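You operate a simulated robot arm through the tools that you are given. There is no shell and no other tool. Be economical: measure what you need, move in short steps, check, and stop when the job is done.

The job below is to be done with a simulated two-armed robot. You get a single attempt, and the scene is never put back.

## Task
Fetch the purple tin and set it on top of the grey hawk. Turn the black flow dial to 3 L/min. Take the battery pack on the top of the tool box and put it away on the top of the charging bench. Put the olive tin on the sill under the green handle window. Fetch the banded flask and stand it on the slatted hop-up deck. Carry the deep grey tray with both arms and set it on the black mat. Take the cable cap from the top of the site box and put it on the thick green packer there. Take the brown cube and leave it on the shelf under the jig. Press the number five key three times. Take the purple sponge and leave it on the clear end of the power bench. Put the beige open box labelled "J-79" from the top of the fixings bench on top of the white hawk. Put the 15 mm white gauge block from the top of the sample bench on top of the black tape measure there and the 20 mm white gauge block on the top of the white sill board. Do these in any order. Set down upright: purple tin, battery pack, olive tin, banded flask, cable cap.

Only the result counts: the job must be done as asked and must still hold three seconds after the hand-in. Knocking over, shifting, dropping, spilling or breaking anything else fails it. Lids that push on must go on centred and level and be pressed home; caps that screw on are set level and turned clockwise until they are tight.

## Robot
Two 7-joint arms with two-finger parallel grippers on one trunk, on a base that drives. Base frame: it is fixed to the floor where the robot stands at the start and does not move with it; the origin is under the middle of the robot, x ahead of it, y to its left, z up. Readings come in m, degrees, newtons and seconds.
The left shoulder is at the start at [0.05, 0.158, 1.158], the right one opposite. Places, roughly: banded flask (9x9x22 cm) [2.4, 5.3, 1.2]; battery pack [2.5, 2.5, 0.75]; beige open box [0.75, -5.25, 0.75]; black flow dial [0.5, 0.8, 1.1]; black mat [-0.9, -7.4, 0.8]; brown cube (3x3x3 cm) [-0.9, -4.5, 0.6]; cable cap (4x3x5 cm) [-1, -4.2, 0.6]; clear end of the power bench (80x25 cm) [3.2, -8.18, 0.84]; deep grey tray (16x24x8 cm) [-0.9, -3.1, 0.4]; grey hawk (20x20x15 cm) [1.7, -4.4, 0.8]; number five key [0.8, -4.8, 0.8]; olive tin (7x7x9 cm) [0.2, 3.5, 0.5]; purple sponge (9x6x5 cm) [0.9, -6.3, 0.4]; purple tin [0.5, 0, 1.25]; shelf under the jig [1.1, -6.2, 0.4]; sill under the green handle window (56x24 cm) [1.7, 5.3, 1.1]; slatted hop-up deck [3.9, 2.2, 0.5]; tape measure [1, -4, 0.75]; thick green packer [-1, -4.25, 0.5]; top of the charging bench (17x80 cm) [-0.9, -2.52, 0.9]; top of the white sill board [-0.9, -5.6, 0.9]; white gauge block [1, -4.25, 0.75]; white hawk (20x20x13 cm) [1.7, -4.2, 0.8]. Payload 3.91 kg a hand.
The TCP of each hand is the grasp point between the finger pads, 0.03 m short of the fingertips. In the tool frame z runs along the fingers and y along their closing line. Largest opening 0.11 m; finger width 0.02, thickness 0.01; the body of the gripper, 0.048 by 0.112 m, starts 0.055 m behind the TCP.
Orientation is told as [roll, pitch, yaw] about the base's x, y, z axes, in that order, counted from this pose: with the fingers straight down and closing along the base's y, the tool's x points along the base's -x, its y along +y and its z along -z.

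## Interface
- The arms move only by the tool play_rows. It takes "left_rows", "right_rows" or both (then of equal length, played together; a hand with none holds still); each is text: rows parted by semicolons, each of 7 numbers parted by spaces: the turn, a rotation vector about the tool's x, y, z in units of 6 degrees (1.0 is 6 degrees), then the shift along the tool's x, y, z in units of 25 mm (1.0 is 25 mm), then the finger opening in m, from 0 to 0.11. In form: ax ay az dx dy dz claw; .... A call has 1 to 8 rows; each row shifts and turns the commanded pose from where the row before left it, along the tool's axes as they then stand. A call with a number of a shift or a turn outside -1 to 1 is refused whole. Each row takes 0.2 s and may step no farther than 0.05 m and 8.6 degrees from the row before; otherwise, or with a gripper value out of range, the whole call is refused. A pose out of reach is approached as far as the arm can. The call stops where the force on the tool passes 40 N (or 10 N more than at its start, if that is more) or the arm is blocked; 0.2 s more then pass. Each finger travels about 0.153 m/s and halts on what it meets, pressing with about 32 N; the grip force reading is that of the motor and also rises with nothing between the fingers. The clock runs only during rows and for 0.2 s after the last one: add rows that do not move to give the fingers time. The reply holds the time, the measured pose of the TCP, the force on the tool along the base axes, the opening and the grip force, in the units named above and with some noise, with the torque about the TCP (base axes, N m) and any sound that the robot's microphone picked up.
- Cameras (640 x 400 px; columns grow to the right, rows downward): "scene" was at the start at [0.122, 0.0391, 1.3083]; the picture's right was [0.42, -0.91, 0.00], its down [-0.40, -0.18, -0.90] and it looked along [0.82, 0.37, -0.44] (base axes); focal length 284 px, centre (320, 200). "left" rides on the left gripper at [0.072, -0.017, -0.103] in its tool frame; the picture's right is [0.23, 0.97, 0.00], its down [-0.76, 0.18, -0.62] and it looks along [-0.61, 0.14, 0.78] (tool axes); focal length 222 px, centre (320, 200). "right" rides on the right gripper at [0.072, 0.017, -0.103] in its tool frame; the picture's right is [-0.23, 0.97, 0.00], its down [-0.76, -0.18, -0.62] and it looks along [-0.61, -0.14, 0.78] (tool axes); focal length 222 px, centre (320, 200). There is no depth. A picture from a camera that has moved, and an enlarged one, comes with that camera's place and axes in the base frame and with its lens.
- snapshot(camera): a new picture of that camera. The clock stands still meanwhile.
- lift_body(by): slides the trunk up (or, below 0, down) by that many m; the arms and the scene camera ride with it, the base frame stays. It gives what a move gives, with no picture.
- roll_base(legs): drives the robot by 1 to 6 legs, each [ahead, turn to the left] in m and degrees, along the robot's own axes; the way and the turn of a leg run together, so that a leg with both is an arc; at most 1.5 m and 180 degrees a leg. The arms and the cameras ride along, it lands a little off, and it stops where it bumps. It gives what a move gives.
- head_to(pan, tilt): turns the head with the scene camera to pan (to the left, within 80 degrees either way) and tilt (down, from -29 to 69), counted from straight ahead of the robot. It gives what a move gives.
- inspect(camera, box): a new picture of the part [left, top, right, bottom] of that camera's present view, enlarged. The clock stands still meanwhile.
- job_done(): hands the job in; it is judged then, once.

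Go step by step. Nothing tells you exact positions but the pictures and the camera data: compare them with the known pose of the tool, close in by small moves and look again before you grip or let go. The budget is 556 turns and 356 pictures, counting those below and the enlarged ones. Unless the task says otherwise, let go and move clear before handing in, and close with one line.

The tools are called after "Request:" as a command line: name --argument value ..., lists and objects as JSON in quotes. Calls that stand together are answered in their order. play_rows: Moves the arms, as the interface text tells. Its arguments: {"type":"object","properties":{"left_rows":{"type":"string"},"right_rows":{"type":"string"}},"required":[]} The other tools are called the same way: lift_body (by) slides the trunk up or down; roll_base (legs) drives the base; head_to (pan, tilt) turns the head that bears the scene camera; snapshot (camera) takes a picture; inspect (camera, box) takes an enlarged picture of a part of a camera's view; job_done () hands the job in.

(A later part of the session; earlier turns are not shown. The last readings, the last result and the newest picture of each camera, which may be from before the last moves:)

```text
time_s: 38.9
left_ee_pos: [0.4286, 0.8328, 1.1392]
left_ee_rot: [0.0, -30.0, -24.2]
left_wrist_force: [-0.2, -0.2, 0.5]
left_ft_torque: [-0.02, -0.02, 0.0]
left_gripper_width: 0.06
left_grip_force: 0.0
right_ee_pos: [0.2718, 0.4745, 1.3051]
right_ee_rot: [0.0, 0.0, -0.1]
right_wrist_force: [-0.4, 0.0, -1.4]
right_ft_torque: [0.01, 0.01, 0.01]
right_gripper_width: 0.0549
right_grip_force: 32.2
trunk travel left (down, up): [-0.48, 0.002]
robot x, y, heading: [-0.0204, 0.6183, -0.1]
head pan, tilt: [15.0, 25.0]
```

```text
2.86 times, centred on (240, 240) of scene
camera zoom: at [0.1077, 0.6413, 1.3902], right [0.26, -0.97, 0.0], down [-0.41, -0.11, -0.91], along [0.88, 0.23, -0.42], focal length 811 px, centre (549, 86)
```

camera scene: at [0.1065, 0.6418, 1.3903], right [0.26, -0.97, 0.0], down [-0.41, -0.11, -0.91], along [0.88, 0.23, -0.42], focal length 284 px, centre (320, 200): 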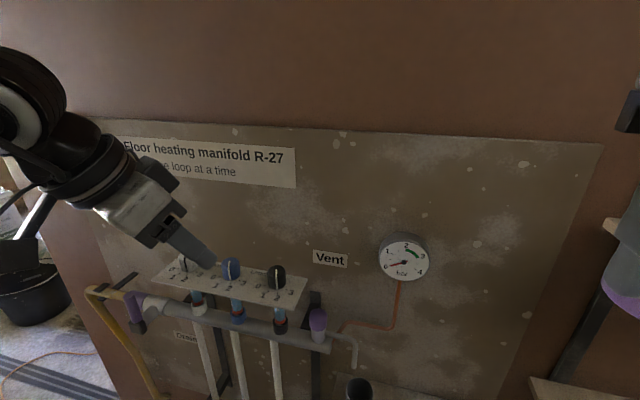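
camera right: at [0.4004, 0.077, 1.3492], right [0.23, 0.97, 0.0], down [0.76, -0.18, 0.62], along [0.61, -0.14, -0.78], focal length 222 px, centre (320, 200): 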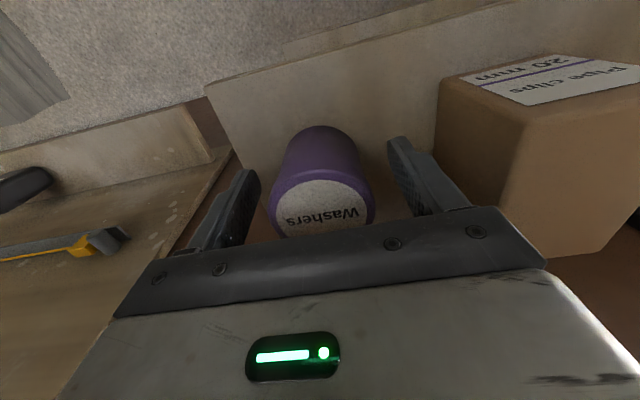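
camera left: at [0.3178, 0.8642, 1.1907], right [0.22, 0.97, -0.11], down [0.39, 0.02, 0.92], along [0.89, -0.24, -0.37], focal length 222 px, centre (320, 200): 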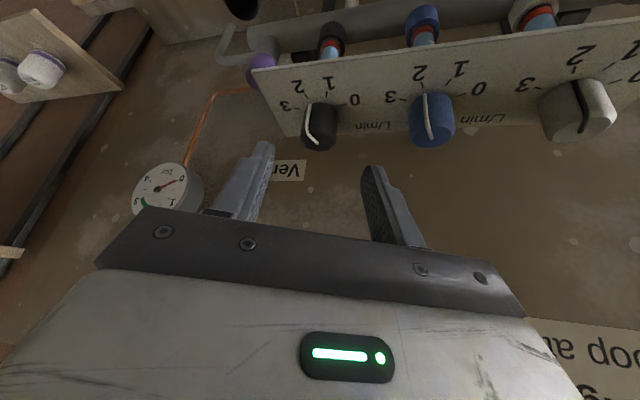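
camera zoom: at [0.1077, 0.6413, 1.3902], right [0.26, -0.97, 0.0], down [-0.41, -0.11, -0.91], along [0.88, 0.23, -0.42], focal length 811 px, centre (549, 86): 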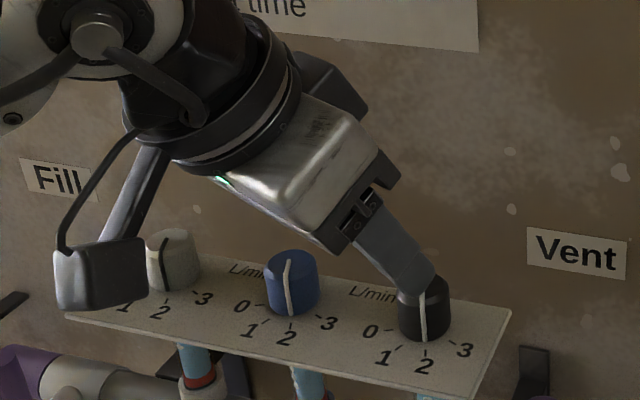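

The alignment checks out: the knob lies on the approach line. I'll advance 8 cm.

Request:
play_rows --left_rows "0 0 0 0 0 0.8 0.06;0 0 0 0 0 0.8 0.06;0 0 0 0 0 0.8 0.06;0 0 0 0 0 0.6 0.06"

Request:
snapshot --camera "left"

Request:
inspect --camera "scene" --box '[140, 190, 340, 330]'

```text
time_s: 39.9
left_ee_pos: [0.4626, 0.819, 1.0751]
left_ee_rot: [0.0, -30.0, -24.1]
left_wrist_force: [0.5, 0.6, 0.2]
left_ft_torque: [-0.01, -0.01, 0.01]
left_gripper_width: 0.0599
left_grip_force: 0.0
right_ee_pos: [0.272, 0.475, 1.3068]
right_ee_rot: [0.0, 0.1, -0.2]
right_wrist_force: [0.3, -0.2, -1.1]
right_ft_torque: [-0.03, 0.04, 0.02]
right_gripper_width: 0.0552
right_grip_force: 32.2
trunk travel left (down, up): [-0.48, 0.002]
robot x, y, heading: [-0.0177, 0.621, -0.0]
head pan, tilt: [15.0, 25.0]
```

```text
322 pictures are left
camera left: at [0.352, 0.8496, 1.1268], right [0.22, 0.97, -0.11], down [0.39, 0.02, 0.92], along [0.89, -0.24, -0.37], focal length 222 px, centre (320, 200)
```

left: 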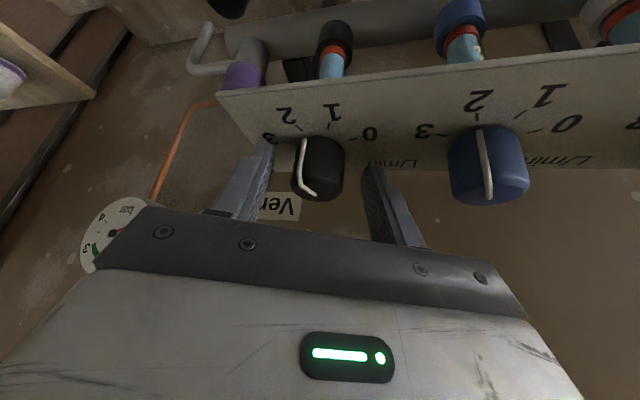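

```text
2.86 times, centred on (240, 260) of scene
camera zoom: at [0.1074, 0.6414, 1.3902], right [0.26, -0.97, 0.0], down [-0.41, -0.11, -0.91], along [0.88, 0.23, -0.42], focal length 811 px, centre (549, 29)
```

zoom: 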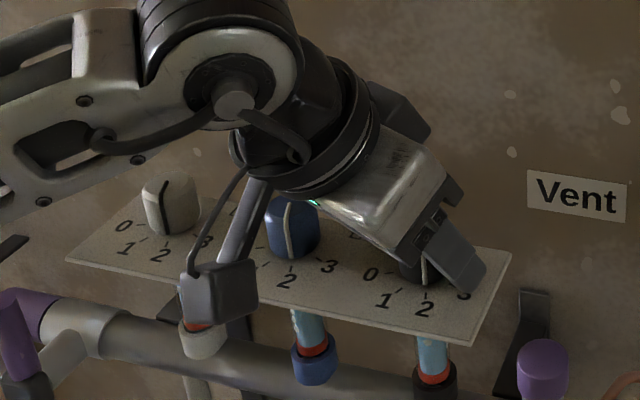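

The knob is between the fingers. I'll close on it.

Request:
play_rows --left_rows "0 0 0 0 0 0 0.04;0 0 0 0 0 0 0.02;0 0 0 0 0 0 0.02"

Request:
snapshot --camera "left"

```text
time_s: 40.7
left_ee_pos: [0.4629, 0.8174, 1.0753]
left_ee_rot: [-0.1, -30.1, -24.1]
left_wrist_force: [-1.4, -4.0, -3.7]
left_ft_torque: [-0.37, -0.41, -0.05]
left_gripper_width: 0.0314
left_grip_force: 45.2
right_ee_pos: [0.2721, 0.4746, 1.3057]
right_ee_rot: [-0.1, -0.1, -0.1]
right_wrist_force: [-0.1, -0.5, -0.7]
right_ft_torque: [-0.01, 0.04, -0.02]
right_gripper_width: 0.0552
right_grip_force: 31.9
trunk travel left (down, up): [-0.48, 0.002]
robot x, y, heading: [-0.0215, 0.6169, -0.2]
head pan, tilt: [15.0, 25.0]
```

```text
320 pictures are left
camera left: at [0.3516, 0.8487, 1.1269], right [0.22, 0.97, -0.11], down [0.39, 0.02, 0.92], along [0.89, -0.25, -0.37], focal length 222 px, centre (320, 200)
```

left: 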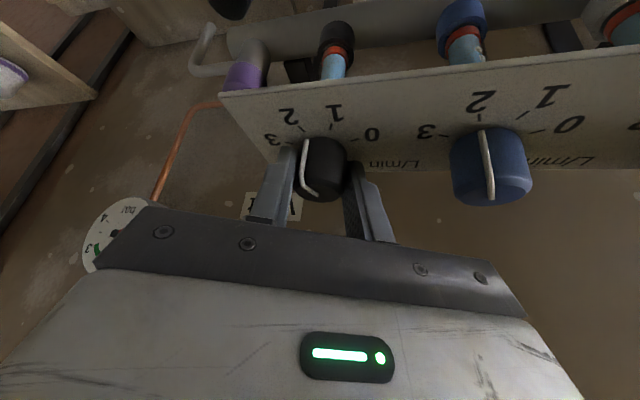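

Gripped at 31 mm. I'll turn 24° about the vertical knob axis and check.

Request:
play_rows --left_rows "-0.5 0 -0.866 0 -0.04 0 0.02;-0.5 0 -0.866 0 -0.04 0 0.02;-0.5 0 -0.866 0 -0.04 0 0.02;-0.5 0 -0.866 0 -0.04 0 0.02;0 0 0 0 0 0 0.02"

Request:
snapshot --camera "left"

```text
time_s: 41.9
left_ee_pos: [0.4617, 0.8141, 1.0741]
left_ee_rot: [0.2, -30.0, 0.2]
left_wrist_force: [-2.2, 1.4, 3.4]
left_ft_torque: [0.12, 1.19, 0.04]
left_gripper_width: 0.0314
left_grip_force: 44.7
right_ee_pos: [0.2713, 0.4755, 1.3057]
right_ee_rot: [0.0, 0.1, 0.0]
right_wrist_force: [0.7, 0.4, -0.9]
right_ft_torque: [-0.02, 0.01, -0.03]
right_gripper_width: 0.0549
right_grip_force: 32.1
trunk travel left (down, up): [-0.48, 0.002]
robot x, y, heading: [-0.019, 0.6221, -0.1]
head pan, tilt: [15.0, 25.0]
```

```text
319 pictures are left
camera left: at [0.3478, 0.7972, 1.1268], right [-0.2, 0.97, -0.11], down [0.35, 0.18, 0.92], along [0.92, 0.14, -0.37], focal length 222 px, centre (320, 200)
```

left: 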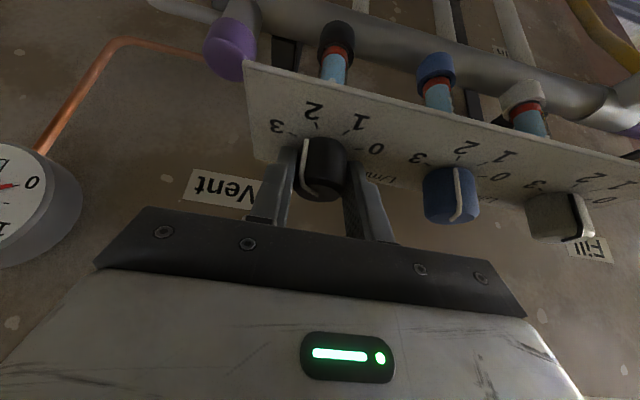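

The knob turns with the hand. I'll turn the remaining 24°.

Request:
play_rows --left_rows "-0.5 0 -0.866 0 -0.04 0 0.02;-0.5 0 -0.866 0 -0.04 0 0.02;-0.5 0 -0.866 0 -0.04 0 0.02;-0.5 0 -0.866 0 -0.04 0 0.02;0 0 0 0 0 0 0.02"

Request:
inspect --camera "left" --box '[220, 60, 420, 220]'

Request:
inspect --camera "scene" --box '[225, 245, 345, 325]'

```text
time_s: 43.1
left_ee_pos: [0.4623, 0.8131, 1.0744]
left_ee_rot: [0.0, -30.3, 24.2]
left_wrist_force: [0.0, 12.2, 9.8]
left_ft_torque: [0.63, -0.23, -0.56]
left_gripper_width: 0.0314
left_grip_force: 45.2
right_ee_pos: [0.2718, 0.4765, 1.3072]
right_ee_rot: [-0.1, -0.1, 0.0]
right_wrist_force: [-0.1, 0.6, -1.1]
right_ft_torque: [0.01, 0.03, 0.02]
right_gripper_width: 0.0549
right_grip_force: 32.1
trunk travel left (down, up): [-0.48, 0.002]
robot x, y, heading: [-0.0221, 0.6173, -0.1]
head pan, tilt: [15.0, 25.0]
```

```text
2.50 times, centred on (320, 140) of left
camera zoom: at [0.3657, 0.7495, 1.1265], right [-0.58, 0.81, -0.12], down [0.24, 0.3, 0.92], along [0.78, 0.5, -0.37], focal length 555 px, centre (320, 350)
```

zoom: 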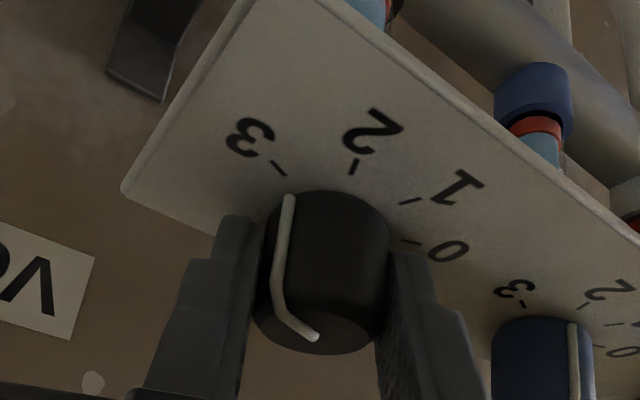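

```text
5.00 times, centred on (285, 285) of scene
camera zoom: at [0.1065, 0.6428, 1.3903], right [0.26, -0.97, 0.0], down [-0.41, -0.11, -0.91], along [0.88, 0.23, -0.42], focal length 1419 px, centre (495, -225)
```

zoom: 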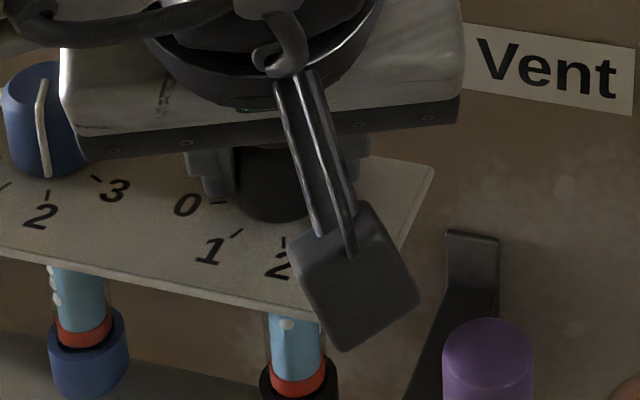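

The pointer looks aligned with 3. I'll release, back off along the tool axis and verify.

Request:
play_rows --left_rows "0 0 0 0 0 0 0.06;0 0 0 0 0 0 0.06;0 0 0 0 0 -1 0.06;0 0 0 0 0 -1 0.06;0 0 0 0 0 -1 0.06;0 0 0 0 0 -1 0.06;0 0 0 0 0 -1 0.06;0 0 0 0 0 -1 0.06"

Request:
inspect --camera "left" --box '[220, 60, 420, 220]'

Request:
inspect --camera "scene" --box '[225, 245, 345, 325]'

```text
time_s: 44.9
left_ee_pos: [0.3929, 0.7807, 1.2032]
left_ee_rot: [0.0, -30.0, 23.9]
left_wrist_force: [0.5, 0.9, 0.4]
left_ft_torque: [-0.01, 0.0, 0.01]
left_gripper_width: 0.0599
left_grip_force: 0.1
right_ee_pos: [0.2723, 0.4747, 1.3071]
right_ee_rot: [0.0, 0.0, -0.1]
right_wrist_force: [0.1, 0.1, -2.2]
right_ft_torque: [-0.01, 0.01, 0.01]
right_gripper_width: 0.0548
right_grip_force: 32.3
trunk travel left (down, up): [-0.48, 0.002]
robot x, y, heading: [-0.0167, 0.6162, -0.2]
head pan, tilt: [15.0, 25.0]
```

```text
2.50 times, centred on (320, 140) of left
camera zoom: at [0.2962, 0.7174, 1.2558], right [-0.57, 0.81, -0.11], down [0.25, 0.3, 0.92], along [0.78, 0.5, -0.37], focal length 555 px, centre (320, 350)
```

zoom: 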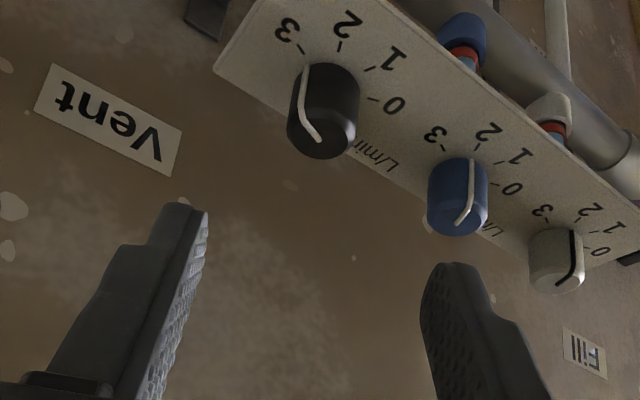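

```text
5.00 times, centred on (285, 285) of scene
camera zoom: at [0.107, 0.6412, 1.3902], right [0.26, -0.97, 0.0], down [-0.41, -0.11, -0.91], along [0.88, 0.23, -0.42], focal length 1419 px, centre (495, -225)
```

zoom: 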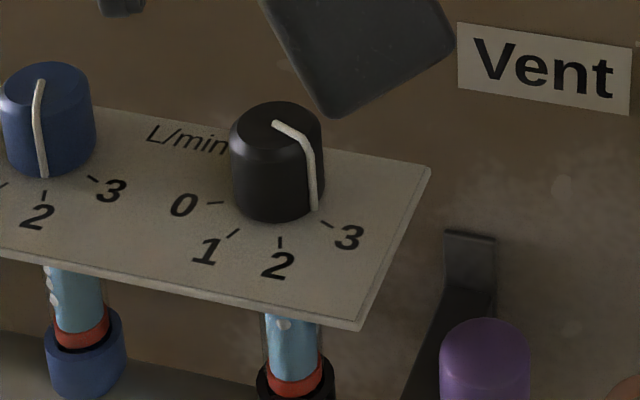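

The pointer is at 3, so the dial is done. I'll return the left hand to a vertical, compact pose before driving.

Request:
play_rows --left_rows "0 1 0 0.6 0 0 0.06;0 1 0 0.6 0 0 0.06;0 1 0 0.6 0 0 0.06;0 1 0 0.6 0 0 0.06;0 1 0 0.6 0 0 0.06;0 0 1 0 0.6 0 0.06;0 0 1 0 0.6 0 0.06;0 0 1 0 0.6 0 0.06"

Request:
play_rows --left_rows "0 0 1 0 0.6 0 0.06;0 0 0 0.6 0.6 0.5 0.06;0 0 0 0.6 0.6 0.5 0.06;0 0 0 0.6 0.6 0.5 0.06" --right_rows "0 0 0 0 0 0.8 0.03;0 0 0 0 0 0.8 0.03;0 0 0 0 0 0.8 0.03;0 0 0 0 0 0.8 0.03"

Request:
head_to --pan 75 --tilt 15

Request:
snapshot --camera "scene"

```text
time_s: 46.7
left_ee_pos: [0.3149, 0.7941, 1.1821]
left_ee_rot: [-0.1, 0.0, 5.8]
left_wrist_force: [0.6, -0.1, -0.1]
left_ft_torque: [0.0, -0.02, 0.03]
left_gripper_width: 0.0601
left_grip_force: 0.0
right_ee_pos: [0.2732, 0.4763, 1.3065]
right_ee_rot: [-0.1, 0.1, 0.0]
right_wrist_force: [0.1, -0.3, -0.2]
right_ft_torque: [0.02, 0.01, -0.02]
right_gripper_width: 0.0552
right_grip_force: 31.9
trunk travel left (down, up): [-0.48, 0.002]
robot x, y, heading: [-0.0226, 0.6169, -0.2]
head pan, tilt: [15.0, 25.0]
```

```text
time_s: 47.7
left_ee_pos: [0.27, 0.8556, 1.1448]
left_ee_rot: [0.1, -0.1, -0.1]
left_wrist_force: [-0.3, 0.6, 0.4]
left_ft_torque: [0.01, -0.03, 0.0]
left_gripper_width: 0.06
left_grip_force: 0.2
right_ee_pos: [0.2723, 0.4748, 1.2241]
right_ee_rot: [-0.1, -0.1, -0.1]
right_wrist_force: [0.4, 0.1, -1.1]
right_ft_torque: [-0.02, 0.04, 0.02]
right_gripper_width: 0.0549
right_grip_force: 32.7
trunk travel left (down, up): [-0.48, 0.002]
robot x, y, heading: [-0.0217, 0.619, -0.1]
head pan, tilt: [15.0, 25.0]
```

```text
time_s: 49.0
left_ee_pos: [0.2687, 0.8544, 1.1437]
left_ee_rot: [0.0, 0.0, -0.1]
left_wrist_force: [0.1, -0.3, 0.7]
left_ft_torque: [0.0, -0.03, 0.02]
left_gripper_width: 0.06
left_grip_force: 0.0
right_ee_pos: [0.2723, 0.4741, 1.2252]
right_ee_rot: [0.0, -0.1, -0.1]
right_wrist_force: [-0.1, 0.4, -1.4]
right_ft_torque: [0.01, 0.02, -0.01]
right_gripper_width: 0.0548
right_grip_force: 32.1
trunk travel left (down, up): [-0.48, 0.002]
robot x, y, heading: [-0.0228, 0.6179, -0.4]
head pan, tilt: [75.0, 15.0]
```

```text
314 pictures are left
camera scene: at [0.0427, 0.7079, 1.4064], right [0.97, -0.26, 0.0], down [-0.07, -0.25, -0.97], along [0.25, 0.93, -0.26], focal length 284 px, centre (320, 200)
```

scene: 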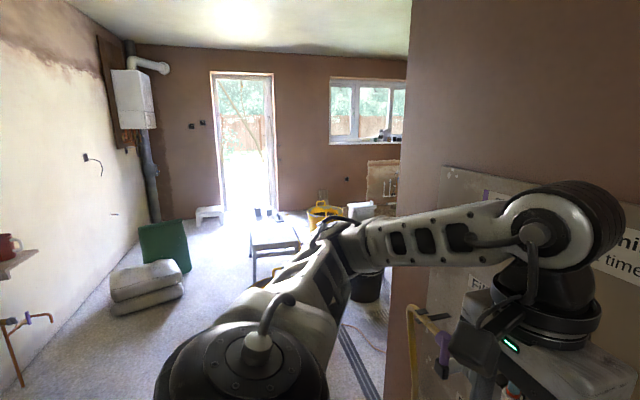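

The olive tin should be on the stool ahead to the left, and a big yellow bucket stands on the way. I'll turn to face up the room and look.

Request:
roll_base --legs '[[0, 90]]'

Request:
head_to --pan -8 --tilt 28

Request:
snapshot --camera "scene"

```text
time_s: 53.2
left_ee_pos: [-0.2545, 0.9105, 1.1438]
left_ee_rot: [-0.1, 0.0, 89.0]
left_wrist_force: [0.0, 0.1, -0.2]
left_ft_torque: [0.0, -0.02, -0.01]
left_gripper_width: 0.0601
left_grip_force: 0.1
right_ee_pos: [0.1266, 0.9078, 1.2247]
right_ee_rot: [0.0, 0.0, 89.0]
right_wrist_force: [-0.2, -0.2, -1.4]
right_ft_torque: [-0.02, 0.03, -0.01]
right_gripper_width: 0.0546
right_grip_force: 31.8
trunk travel left (down, up): [-0.48, 0.002]
robot x, y, heading: [-0.0244, 0.6178, 89.2]
head pan, tilt: [75.0, 15.0]
```

```text
time_s: 54.8
left_ee_pos: [-0.2539, 0.9109, 1.1448]
left_ee_rot: [0.0, 0.0, 89.1]
left_wrist_force: [0.3, 0.1, 1.0]
left_ft_torque: [-0.01, -0.01, 0.0]
left_gripper_width: 0.0603
left_grip_force: 0.0
right_ee_pos: [0.1259, 0.9082, 1.2253]
right_ee_rot: [0.0, 0.0, 88.9]
right_wrist_force: [0.5, 0.3, -1.6]
right_ft_torque: [-0.03, 0.03, -0.02]
right_gripper_width: 0.0544
right_grip_force: 32.1
trunk travel left (down, up): [-0.48, 0.002]
robot x, y, heading: [-0.0201, 0.6189, 89.0]
head pan, tilt: [-8.0, 28.0]
```

```text
313 pictures are left
camera scene: at [-0.0069, 0.748, 1.3854], right [0.99, -0.16, 0.0], down [-0.07, -0.46, -0.88], along [0.14, 0.87, -0.47], focal length 284 px, centre (320, 200)
```

scene: 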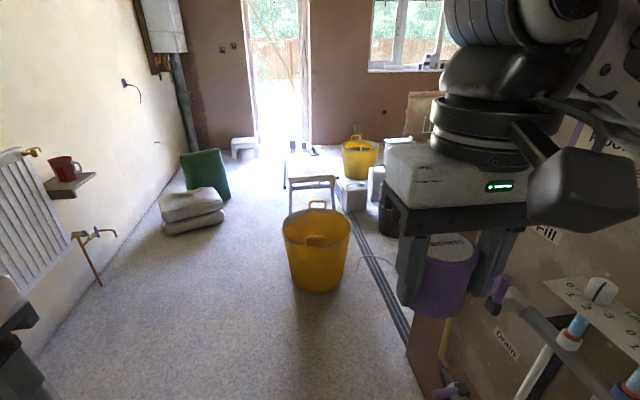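

The bucket is at about (0.22, 2.25), the stool at about (0.25, 3.1–3.5), with sacks to its left. I'll drive past the bucket's left side.

Request:
roll_base --legs '[[0, 15], [1.25, 0], [0, -14], [0.7, 0]]'

Request:
head_to --pan -35 --tilt 40

Request:
snapshot --camera "scene"

Request:
head_to --pan 20 --tilt 40

Request:
snapshot --camera "scene"

```text
time_s: 66.3
left_ee_pos: [-0.5476, 2.8399, 1.1437]
left_ee_rot: [0.0, 0.0, 89.8]
left_wrist_force: [-0.6, -0.1, -0.1]
left_ft_torque: [-0.01, 0.01, 0.01]
left_gripper_width: 0.0604
left_grip_force: 0.0
right_ee_pos: [-0.1663, 2.8407, 1.2248]
right_ee_rot: [0.0, 0.0, 89.7]
right_wrist_force: [0.7, -0.6, -0.2]
right_ft_torque: [-0.02, 0.0, 0.01]
right_gripper_width: 0.054
right_grip_force: 32.2
trunk travel left (down, up): [-0.48, 0.002]
robot x, y, heading: [-0.3111, 2.5471, 89.3]
head pan, tilt: [-8.0, 28.0]
```

```text
time_s: 67.2
left_ee_pos: [-0.5474, 2.839, 1.1441]
left_ee_rot: [0.0, 0.0, 89.8]
left_wrist_force: [-0.1, -0.2, 0.1]
left_ft_torque: [0.02, 0.0, -0.03]
left_gripper_width: 0.06
left_grip_force: 0.0
right_ee_pos: [-0.1676, 2.8407, 1.2251]
right_ee_rot: [0.1, 0.0, 89.8]
right_wrist_force: [-0.6, 0.2, -0.6]
right_ft_torque: [-0.03, -0.01, -0.01]
right_gripper_width: 0.0539
right_grip_force: 32.3
trunk travel left (down, up): [-0.48, 0.002]
robot x, y, heading: [-0.3079, 2.5467, 89.7]
head pan, tilt: [-35.0, 40.0]
```

```text
312 pictures are left
camera scene: at [-0.2624, 2.6588, 1.3669], right [0.82, -0.58, 0.0], down [-0.37, -0.52, -0.77], along [0.44, 0.63, -0.64], focal length 284 px, centre (320, 200)
```

scene: 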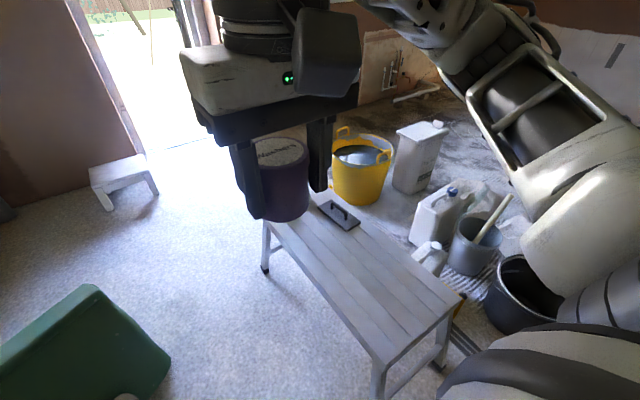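

```text
time_s: 68.5
left_ee_pos: [-0.5469, 2.839, 1.1443]
left_ee_rot: [0.0, 0.0, 89.8]
left_wrist_force: [-1.2, 1.1, 0.4]
left_ft_torque: [0.02, 0.03, 0.03]
left_gripper_width: 0.06
left_grip_force: 0.0
right_ee_pos: [-0.1663, 2.8412, 1.2246]
right_ee_rot: [0.0, -0.1, 89.7]
right_wrist_force: [-0.1, -0.2, -1.6]
right_ft_torque: [-0.04, 0.0, -0.03]
right_gripper_width: 0.0538
right_grip_force: 31.9
trunk travel left (down, up): [-0.48, 0.002]
robot x, y, heading: [-0.3092, 2.548, 89.5]
head pan, tilt: [20.0, 40.0]
```

```text
311 pictures are left
camera scene: at [-0.34, 2.6694, 1.3669], right [0.94, 0.34, 0.0], down [0.22, -0.61, -0.77], along [-0.26, 0.72, -0.64], focal length 284 px, centre (320, 200)
```

scene: 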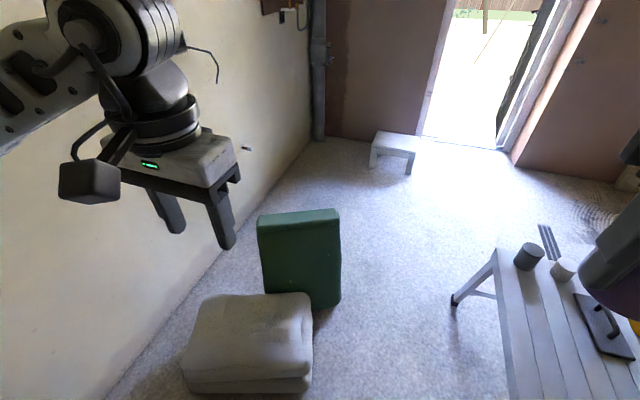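

The right gripper opening is slowly shrinking, so I need to check that the purple tin isn't creeping out of the grip.

Request:
snapshot --camera "right"

Request:
head_to --pan -30 --tilt 22

Request:
snapshot --camera "scene"

```text
310 pictures are left
camera right: at [-0.1838, 2.7683, 1.3288], right [-0.97, 0.23, 0.0], down [0.18, 0.76, 0.62], along [0.14, 0.61, -0.78], focal length 222 px, centre (320, 200)
```

right: 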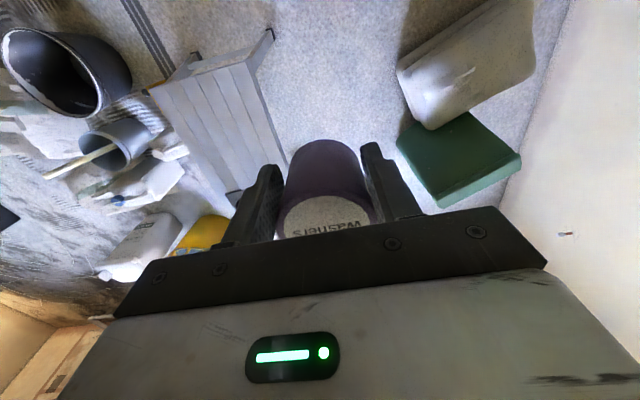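

```text
time_s: 69.7
left_ee_pos: [-0.5472, 2.8397, 1.145]
left_ee_rot: [0.0, 0.0, 89.7]
left_wrist_force: [0.6, -0.8, 0.3]
left_ft_torque: [-0.02, 0.0, 0.01]
left_gripper_width: 0.06
left_grip_force: 0.0
right_ee_pos: [-0.1668, 2.8412, 1.2246]
right_ee_rot: [0.0, 0.0, 89.6]
right_wrist_force: [-1.1, 0.2, -1.3]
right_ft_torque: [-0.03, 0.0, 0.0]
right_gripper_width: 0.0538
right_grip_force: 32.3
trunk travel left (down, up): [-0.48, 0.002]
robot x, y, heading: [-0.313, 2.5514, 89.8]
head pan, tilt: [-30.0, 22.0]
```

```text
309 pictures are left
camera scene: at [-0.2647, 2.6696, 1.395], right [0.86, -0.5, 0.0], down [-0.19, -0.32, -0.93], along [0.47, 0.8, -0.37], focal length 284 px, centre (320, 200)
```

scene: 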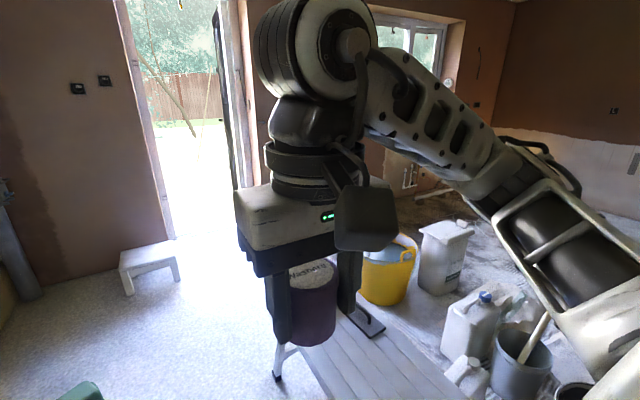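

The tin is creeping because it's gripped off-centre, so I'll set it on the stool and regrip later. The gap beside the stool is narrow, so first I'll look down to judge my base size.

Request:
head_to --pan 0 --tilt 69

Request:
snapshot --camera "scene"

Request:
head_to --pan -75 --tilt 60

Request:
snapshot --camera "scene"

```text
time_s: 70.8
left_ee_pos: [-0.5464, 2.8383, 1.1443]
left_ee_rot: [0.0, -0.1, 89.8]
left_wrist_force: [-0.3, 0.2, -0.7]
left_ft_torque: [-0.01, 0.01, 0.0]
left_gripper_width: 0.0597
left_grip_force: 0.0
right_ee_pos: [-0.1666, 2.842, 1.2247]
right_ee_rot: [0.0, 0.0, 89.7]
right_wrist_force: [-0.4, -0.1, -0.9]
right_ft_torque: [-0.02, -0.01, 0.02]
right_gripper_width: 0.0537
right_grip_force: 31.7
trunk travel left (down, up): [-0.48, 0.002]
robot x, y, heading: [-0.3093, 2.5485, 89.6]
head pan, tilt: [0.0, 68.8]
```

```text
308 pictures are left
camera scene: at [-0.3111, 2.6453, 1.3308], right [1.0, -0.01, 0.0], down [-0.01, -0.93, -0.36], along [0.0, 0.36, -0.93], focal length 284 px, centre (320, 200)
```

scene: 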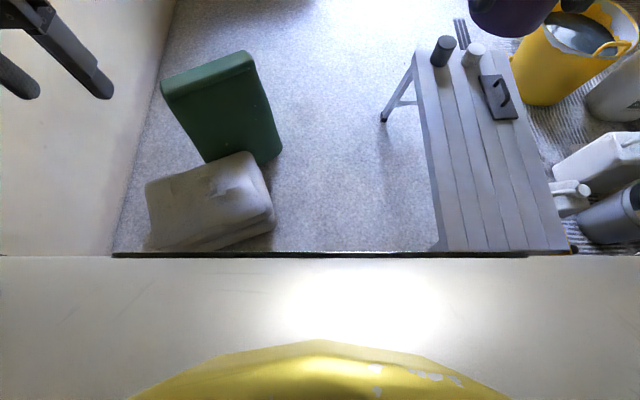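

```text
time_s: 72.3
left_ee_pos: [-0.5468, 2.8387, 1.1442]
left_ee_rot: [0.0, 0.0, 89.8]
left_wrist_force: [-0.1, 0.2, 0.1]
left_ft_torque: [-0.01, -0.06, 0.01]
left_gripper_width: 0.0599
left_grip_force: 0.1
right_ee_pos: [-0.1673, 2.841, 1.2253]
right_ee_rot: [-0.1, 0.0, 89.7]
right_wrist_force: [0.2, 0.4, -1.6]
right_ft_torque: [-0.04, -0.06, 0.0]
right_gripper_width: 0.0537
right_grip_force: 31.5
trunk travel left (down, up): [-0.48, 0.002]
robot x, y, heading: [-0.3136, 2.5476, 89.6]
head pan, tilt: [-75.0, 60.0]
```

```text
307 pictures are left
camera scene: at [-0.2469, 2.6064, 1.3401], right [0.25, -0.97, 0.0], down [-0.84, -0.22, -0.5], along [0.48, 0.13, -0.87], focal length 284 px, centre (320, 200)
```

scene: 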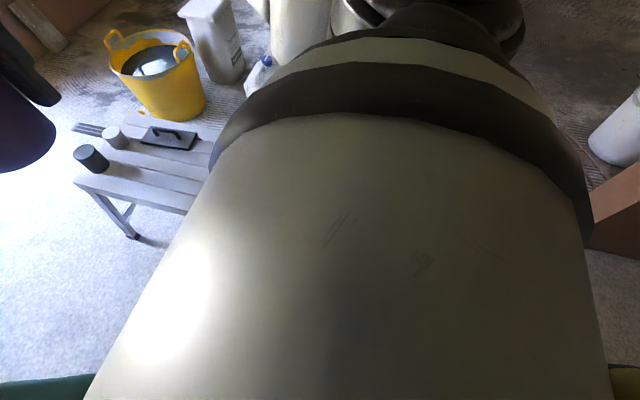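

The base itself isn't visible from the head. I'll tilt the left hand back so its camera can see my base footprint.

Request:
play_rows --left_rows "0 1 0 -0.5 0 0 0.06;0 1 0 -0.5 0 0 0.06;0 1 0 0 0 0 0.06;0 1 0 0 0 0 0.06;0 1 0 0 0 0 0.06;0 1 0 0 0 0 0.06;0 1 0 0 0 0 0.06;0 1 0 0 0 0 0.06"

Request:
snapshot --camera "left"

```text
time_s: 74.1
left_ee_pos: [-0.5471, 2.8649, 1.1434]
left_ee_rot: [-0.1, 48.2, 89.7]
left_wrist_force: [-0.2, 0.6, 0.5]
left_ft_torque: [0.01, -0.01, -0.03]
left_gripper_width: 0.0601
left_grip_force: 0.1
right_ee_pos: [-0.1678, 2.8409, 1.2244]
right_ee_rot: [0.0, 0.0, 89.8]
right_wrist_force: [0.4, -0.6, -1.8]
right_ft_torque: [-0.04, 0.01, -0.02]
right_gripper_width: 0.0537
right_grip_force: 31.7
trunk travel left (down, up): [-0.48, 0.002]
robot x, y, heading: [-0.3105, 2.55, 89.9]
head pan, tilt: [-75.0, 60.0]
```

```text
306 pictures are left
camera left: at [-0.529, 2.892, 1.2647], right [-0.97, -0.15, 0.17], down [-0.17, 0.97, -0.15], along [-0.14, -0.18, -0.97], focal length 222 px, centre (320, 200)
```

left: 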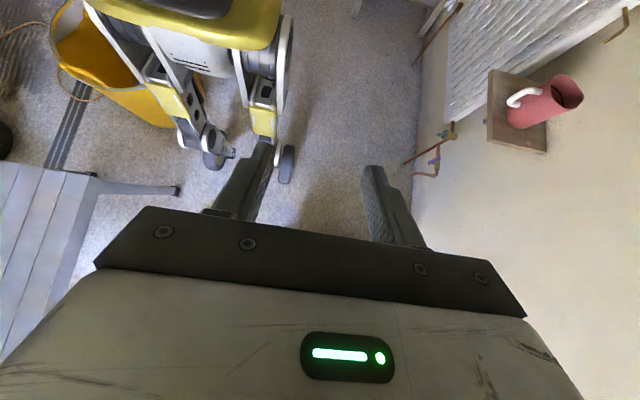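

My footprint is roughly ±0.23 m wide and ends about under my shoulders, so I can drive straight into the gap without turning. First I'll restore the left hand and swing the right hand out over the stool's near end to set the purple tin down.

Request:
play_rows --left_rows "0 -1 0 0 0 0 0.06;0 -1 0 0 0 0 0.06;0 -1 0 0 0 0 0.06;0 -1 0 0 0 0 0.06;0 -1 0 0 0 0 0.06;0 -1 0 0 0 0 0.06;0 -1 0 0 0 0 0.06;0 -1 0 0 0 0 0.06" --right_rows "0 0 0 -0.5 -1 0 0.03;0 0 0 -0.5 -1 0 0.03;0 0 0 -0.5 -1 0 0.03;0 0 0 -0.5 -1 0 0.03;0 0 0 -0.5 -1 0 0.03;0 0 0 -0.5 -1 0 0.03;0 0 0 -0.5 -1 0 0.03;0 0 0 -0.5 -1 0 0.03"

Request:
lift_body --by -0.4

Request:
head_to --pan -40 --tilt 35

Request:
snapshot --camera "scene"

```text
time_s: 75.9
left_ee_pos: [-0.5463, 2.8639, 1.142]
left_ee_rot: [0.0, -0.1, 89.8]
left_wrist_force: [0.3, 0.4, -0.2]
left_ft_torque: [0.0, -0.02, 0.01]
left_gripper_width: 0.0599
left_grip_force: 0.1
right_ee_pos: [0.0342, 2.9373, 1.2257]
right_ee_rot: [0.0, -0.1, 89.6]
right_wrist_force: [-0.4, -0.9, -0.2]
right_ft_torque: [-0.01, -0.02, -0.03]
right_gripper_width: 0.0535
right_grip_force: 32.2
trunk travel left (down, up): [-0.48, 0.002]
robot x, y, heading: [-0.3128, 2.55, 90.0]
head pan, tilt: [-75.0, 60.0]
```

```text
time_s: 79.7
left_ee_pos: [-0.5463, 2.8641, 0.7423]
left_ee_rot: [0.1, 0.0, 89.9]
left_wrist_force: [1.1, -0.5, -1.1]
left_ft_torque: [-0.02, 0.0, -0.01]
left_gripper_width: 0.0601
left_grip_force: 0.0
right_ee_pos: [0.0337, 2.9384, 0.8249]
right_ee_rot: [-0.1, 0.0, 89.7]
right_wrist_force: [-0.5, 0.4, -1.3]
right_ft_torque: [-0.05, 0.02, -0.03]
right_gripper_width: 0.0534
right_grip_force: 32.1
trunk travel left (down, up): [-0.08, 0.402]
robot x, y, heading: [-0.312, 2.5496, 89.5]
head pan, tilt: [-75.0, 60.0]
```

```text
time_s: 80.7
left_ee_pos: [-0.5468, 2.8641, 0.7428]
left_ee_rot: [0.0, 0.0, 89.8]
left_wrist_force: [0.9, -0.9, 0.1]
left_ft_torque: [0.0, -0.02, 0.02]
left_gripper_width: 0.0603
left_grip_force: 0.1
right_ee_pos: [0.0342, 2.9395, 0.8243]
right_ee_rot: [0.0, 0.0, 89.6]
right_wrist_force: [0.4, -0.1, -1.7]
right_ft_torque: [-0.03, 0.01, 0.0]
right_gripper_width: 0.0536
right_grip_force: 31.9
trunk travel left (down, up): [-0.08, 0.402]
robot x, y, heading: [-0.3103, 2.5497, 89.5]
head pan, tilt: [-40.0, 35.0]
```

```text
305 pictures are left
camera scene: at [-0.2544, 2.6565, 0.9744], right [0.76, -0.65, 0.0], down [-0.37, -0.44, -0.82], along [0.53, 0.62, -0.57], focal length 284 px, centre (320, 200)
```

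scene: 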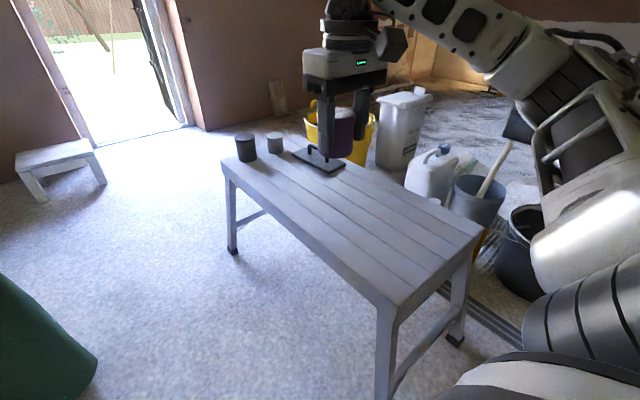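

The stool top is at about z = 0.51, with its near-left corner at about (0.05, 2.82). I'll move the tin over (0.15, 2.95) and lower it.

Request:
play_rows --right_rows "0 0 0 0 -0.58 1 0.03;0 0 0 0 -0.58 1 0.03;0 0 0 0 -0.58 1 0.03;0 0 0 0 -0.58 1 0.03;0 0 0 0 -0.58 1 0.03;0 0 0 0 -0.58 1 0.03;0 0 0 0 -0.58 1 0.03;0 0 0 0 -0.58 1 0.03"

Request:
snapshot --camera "scene"

Request:
snapshot --camera "right"

```text
time_s: 82.5
left_ee_pos: [-0.546, 2.8621, 0.7419]
left_ee_rot: [-0.1, 0.0, 89.8]
left_wrist_force: [0.4, 0.0, -0.3]
left_ft_torque: [0.0, -0.04, 0.02]
left_gripper_width: 0.0601
left_grip_force: 0.1
right_ee_pos: [0.1502, 2.9386, 0.6251]
right_ee_rot: [0.1, 0.0, 89.8]
right_wrist_force: [0.3, -0.4, -0.8]
right_ft_torque: [-0.02, 0.02, -0.03]
right_gripper_width: 0.0533
right_grip_force: 31.9
trunk travel left (down, up): [-0.08, 0.402]
robot x, y, heading: [-0.3091, 2.5477, 89.8]
head pan, tilt: [-40.0, 35.0]
```

```text
304 pictures are left
camera scene: at [-0.2545, 2.6565, 0.9745], right [0.76, -0.65, 0.0], down [-0.37, -0.44, -0.82], along [0.53, 0.62, -0.57], focal length 284 px, centre (320, 200)
```

scene: 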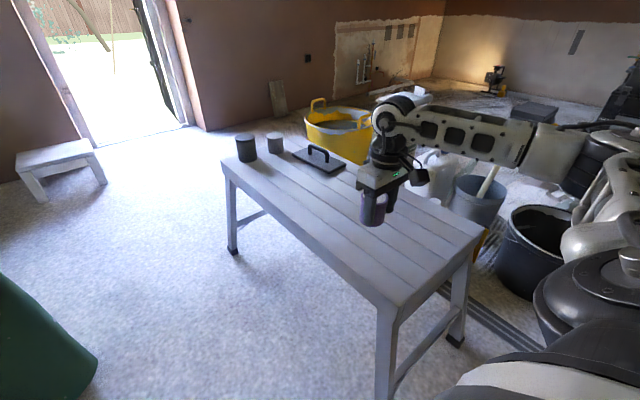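

```text
303 pictures are left
camera right: at [0.1331, 2.8651, 0.7288], right [-0.97, 0.23, 0.0], down [0.18, 0.76, 0.62], along [0.15, 0.61, -0.78], focal length 222 px, centre (320, 200)
```

right: 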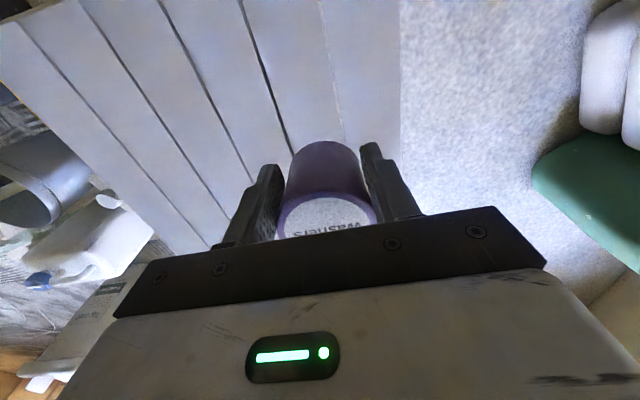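

I'll lower gently until contact.

Request:
play_rows --right_rows "0 0 0 0 0 0.4 0.03;0 0 0 0 0 0.4 0.03;0 0 0 0 0 0.2 0.03;0 0 0 0 0 0.12 0.03"

Request:
inspect --camera "scene" --box '[290, 120, 470, 260]'

```text
time_s: 83.5
left_ee_pos: [-0.5464, 2.8636, 0.7423]
left_ee_rot: [0.0, 0.1, 89.8]
left_wrist_force: [0.4, 0.4, 0.4]
left_ft_torque: [0.0, -0.04, -0.01]
left_gripper_width: 0.06
left_grip_force: 0.1
right_ee_pos: [0.1483, 2.9369, 0.5967]
right_ee_rot: [0.0, -0.1, 89.7]
right_wrist_force: [0.6, -0.3, -1.2]
right_ft_torque: [-0.01, -0.03, 0.05]
right_gripper_width: 0.0531
right_grip_force: 31.9
trunk travel left (down, up): [-0.08, 0.402]
robot x, y, heading: [-0.3092, 2.5484, 89.7]
head pan, tilt: [-40.0, 35.0]
```

```text
2.86 times, centred on (380, 190) of scene
camera zoom: at [-0.2544, 2.6565, 0.9744], right [0.76, -0.65, 0.0], down [-0.37, -0.44, -0.82], along [0.53, 0.62, -0.57], focal length 811 px, centre (149, 229)
```

zoom: 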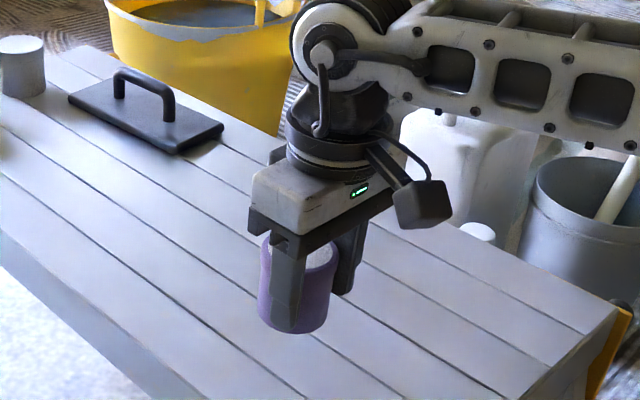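

Still above the surface by a little. I'll keep lowering in small steps.

Request:
play_rows --right_rows "0 0 0 0 0 0.25 0.03;0 0 0 0 0 0.25 0.03;0 0 0 0 0 0.2 0.03;0 0 0 0 0 0.2 0.03;0 0 0 0 0 0.2 0.03"

Request:
inspect --camera "scene" --box '[290, 120, 470, 260]'

```text
time_s: 84.7
left_ee_pos: [-0.547, 2.8629, 0.7423]
left_ee_rot: [0.0, 0.0, 89.8]
left_wrist_force: [-0.6, 0.6, 0.7]
left_ft_torque: [0.0, -0.01, 0.02]
left_gripper_width: 0.0602
left_grip_force: 0.1
right_ee_pos: [0.1496, 2.9389, 0.57]
right_ee_rot: [0.0, 0.0, 89.7]
right_wrist_force: [0.0, 0.6, -0.8]
right_ft_torque: [-0.02, -0.01, 0.03]
right_gripper_width: 0.0533
right_grip_force: 31.6
trunk travel left (down, up): [-0.08, 0.402]
robot x, y, heading: [-0.3138, 2.5473, 89.8]
head pan, tilt: [-40.0, 35.0]
```

```text
2.86 times, centred on (380, 190) of scene
camera zoom: at [-0.2544, 2.6565, 0.9744], right [0.76, -0.65, 0.0], down [-0.37, -0.44, -0.82], along [0.53, 0.62, -0.57], focal length 811 px, centre (149, 229)
```

zoom: 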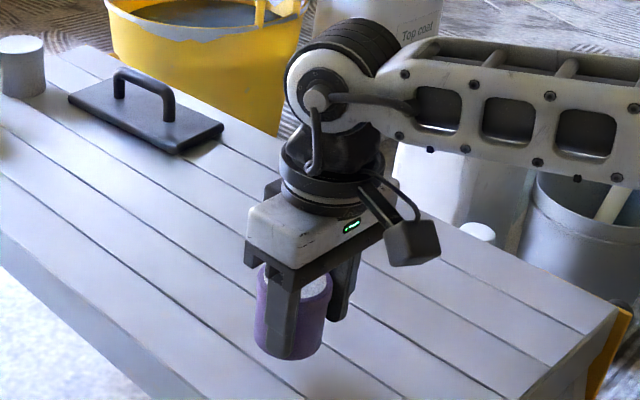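

Request:
play_rows --right_rows "0 0 0 0 0 0.2 0.03;0 0 0 0 0 0.2 0.03;0 0 0 0 0 0.15 0.03;0 0 0 0 0 0.1 0.03"

```text
time_s: 85.7
left_ee_pos: [-0.5474, 2.8642, 0.743]
left_ee_rot: [0.0, 0.1, 89.9]
left_wrist_force: [-0.7, 0.1, 0.1]
left_ft_torque: [0.02, 0.01, 0.02]
left_gripper_width: 0.0601
left_grip_force: 0.1
right_ee_pos: [0.1499, 2.939, 0.5528]
right_ee_rot: [0.0, -0.1, 89.7]
right_wrist_force: [0.0, -0.8, -1.3]
right_ft_torque: [-0.01, -0.03, -0.01]
right_gripper_width: 0.0537
right_grip_force: 32.5
trunk travel left (down, up): [-0.08, 0.402]
robot x, y, heading: [-0.3108, 2.5474, 89.7]
head pan, tilt: [-40.0, 35.0]
```

Request:
play_rows --right_rows "0 0 0 0 0 0.15 0.03;0 0 0 0 0 0.15 0.03;0 0 0 0 0 0.1 0.03;0 0 0 0 0 0.1 0.03"

Request:
inspect --camera "scene" --box '[290, 120, 470, 260]'

```text
time_s: 86.7
left_ee_pos: [-0.5472, 2.8628, 0.744]
left_ee_rot: [-0.2, -0.1, 89.8]
left_wrist_force: [0.6, 0.2, 0.0]
left_ft_torque: [-0.01, -0.02, -0.04]
left_gripper_width: 0.0601
left_grip_force: 0.1
right_ee_pos: [0.1495, 2.9389, 0.5448]
right_ee_rot: [-0.2, -0.4, 89.5]
right_wrist_force: [-1.5, -8.6, 26.1]
right_ft_torque: [0.19, 0.16, 0.0]
right_gripper_width: 0.0535
right_grip_force: 32.2
trunk travel left (down, up): [-0.08, 0.402]
robot x, y, heading: [-0.3122, 2.5507, 89.7]
head pan, tilt: [-40.0, 35.0]
```

```text
2.86 times, centred on (380, 190) of scene
camera zoom: at [-0.2559, 2.6548, 0.9753], right [0.76, -0.65, 0.0], down [-0.37, -0.44, -0.82], along [0.53, 0.63, -0.57], focal length 811 px, centre (149, 229)
```

zoom: 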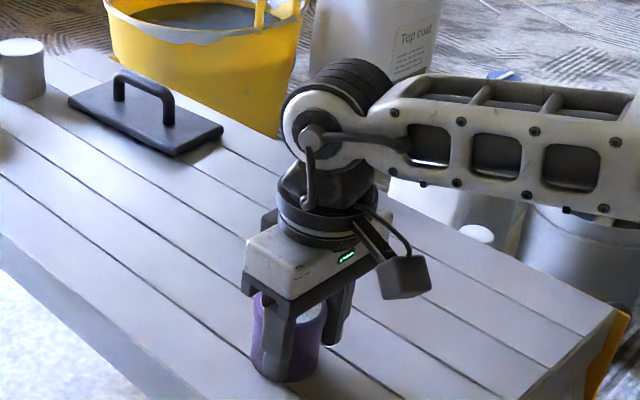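

Contact made. I'll release and see how the tin sits relative to the fingers.

Request:
play_rows --right_rows "0 0 0 0 0 -0.1 0.03;0 0 0 0 0 0 0.085;0 0 0 0 0 0 0.085"

Request:
snapshot --camera "right"

Request:
inspect --camera "scene" --box '[290, 120, 470, 260]'

```text
time_s: 87.5
left_ee_pos: [-0.5463, 2.8632, 0.7425]
left_ee_rot: [0.0, 0.1, 89.8]
left_wrist_force: [0.2, -0.3, 0.0]
left_ft_torque: [0.0, 0.02, -0.03]
left_gripper_width: 0.0599
left_grip_force: 0.1
right_ee_pos: [0.1487, 2.9369, 0.5431]
right_ee_rot: [0.0, 0.1, 89.7]
right_wrist_force: [-0.1, -0.9, 0.7]
right_ft_torque: [0.02, 0.02, -0.03]
right_gripper_width: 0.085
right_grip_force: 0.0
trunk travel left (down, up): [-0.08, 0.402]
robot x, y, heading: [-0.3138, 2.5481, 89.6]
head pan, tilt: [-40.0, 35.0]
```

```text
299 pictures are left
camera right: at [0.1325, 2.8653, 0.6462], right [-0.97, 0.23, 0.0], down [0.18, 0.76, 0.62], along [0.14, 0.61, -0.78], focal length 222 px, centre (320, 200)
```

right: 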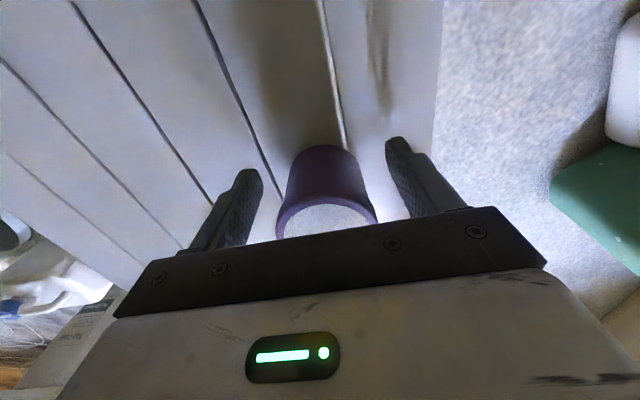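

```text
2.86 times, centred on (380, 190) of scene
camera zoom: at [-0.2545, 2.6565, 0.9744], right [0.76, -0.65, 0.0], down [-0.37, -0.44, -0.82], along [0.53, 0.62, -0.57], focal length 811 px, centre (149, 229)
```

zoom: 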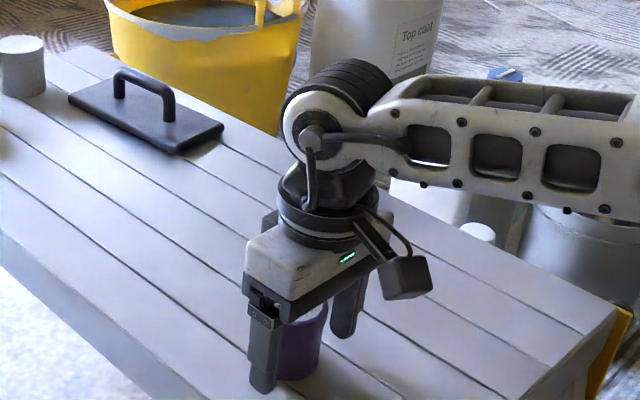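

I'll leave the purple tin standing here for now. I'll raise the hand straight up and photograph the tin for its exact position.

Request:
play_rows --right_rows "0 0 0 0 0 -1 0.085;0 0 0 0 0 -1 0.085;0 0 0 0 0 -1 0.085;0 0 0 0 0 -1 0.085;0 0 0 0 0 -1 0.085;0 0 0 0 0 -1 0.085"

Request:
snapshot --camera "right"

Request:
inspect --camera "scene" --box '[290, 120, 470, 260]'

```text
time_s: 88.9
left_ee_pos: [-0.5453, 2.8631, 0.7428]
left_ee_rot: [0.1, 0.0, 89.7]
left_wrist_force: [-0.2, -0.3, -0.4]
left_ft_torque: [-0.02, -0.02, -0.04]
left_gripper_width: 0.0599
left_grip_force: 0.1
right_ee_pos: [0.1494, 2.9382, 0.6936]
right_ee_rot: [0.0, 0.0, 89.7]
right_wrist_force: [0.7, -0.7, 0.6]
right_ft_torque: [-0.01, -0.04, 0.01]
right_gripper_width: 0.085
right_grip_force: 0.1
trunk travel left (down, up): [-0.08, 0.402]
robot x, y, heading: [-0.3116, 2.5506, 89.5]
head pan, tilt: [-40.0, 35.0]
```

```text
297 pictures are left
camera right: at [0.133, 2.8651, 0.7972], right [-0.97, 0.23, 0.0], down [0.18, 0.76, 0.62], along [0.14, 0.61, -0.78], focal length 222 px, centre (320, 200)
```

right: 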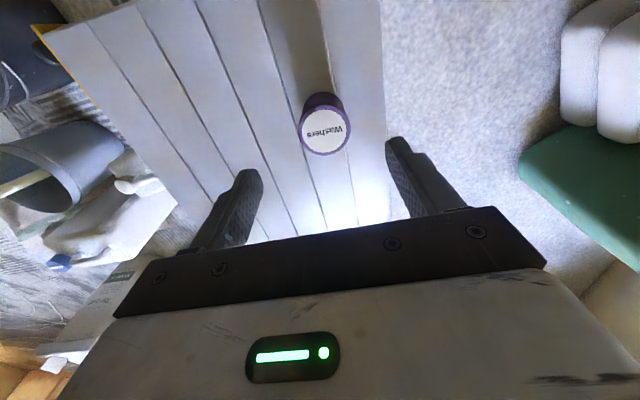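

```text
2.86 times, centred on (380, 190) of scene
camera zoom: at [-0.2545, 2.6565, 0.9744], right [0.76, -0.65, 0.0], down [-0.37, -0.44, -0.82], along [0.53, 0.62, -0.57], focal length 811 px, centre (149, 229)
```

zoom: 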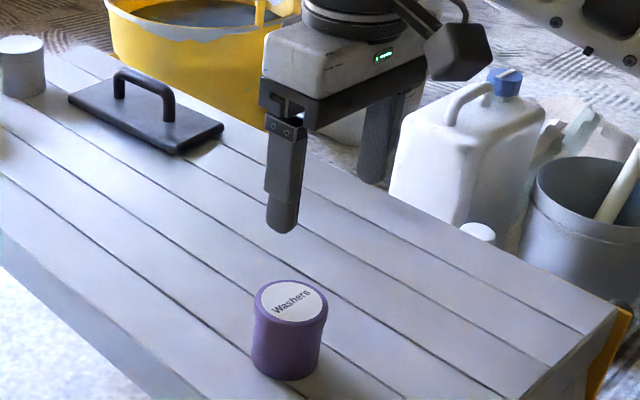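

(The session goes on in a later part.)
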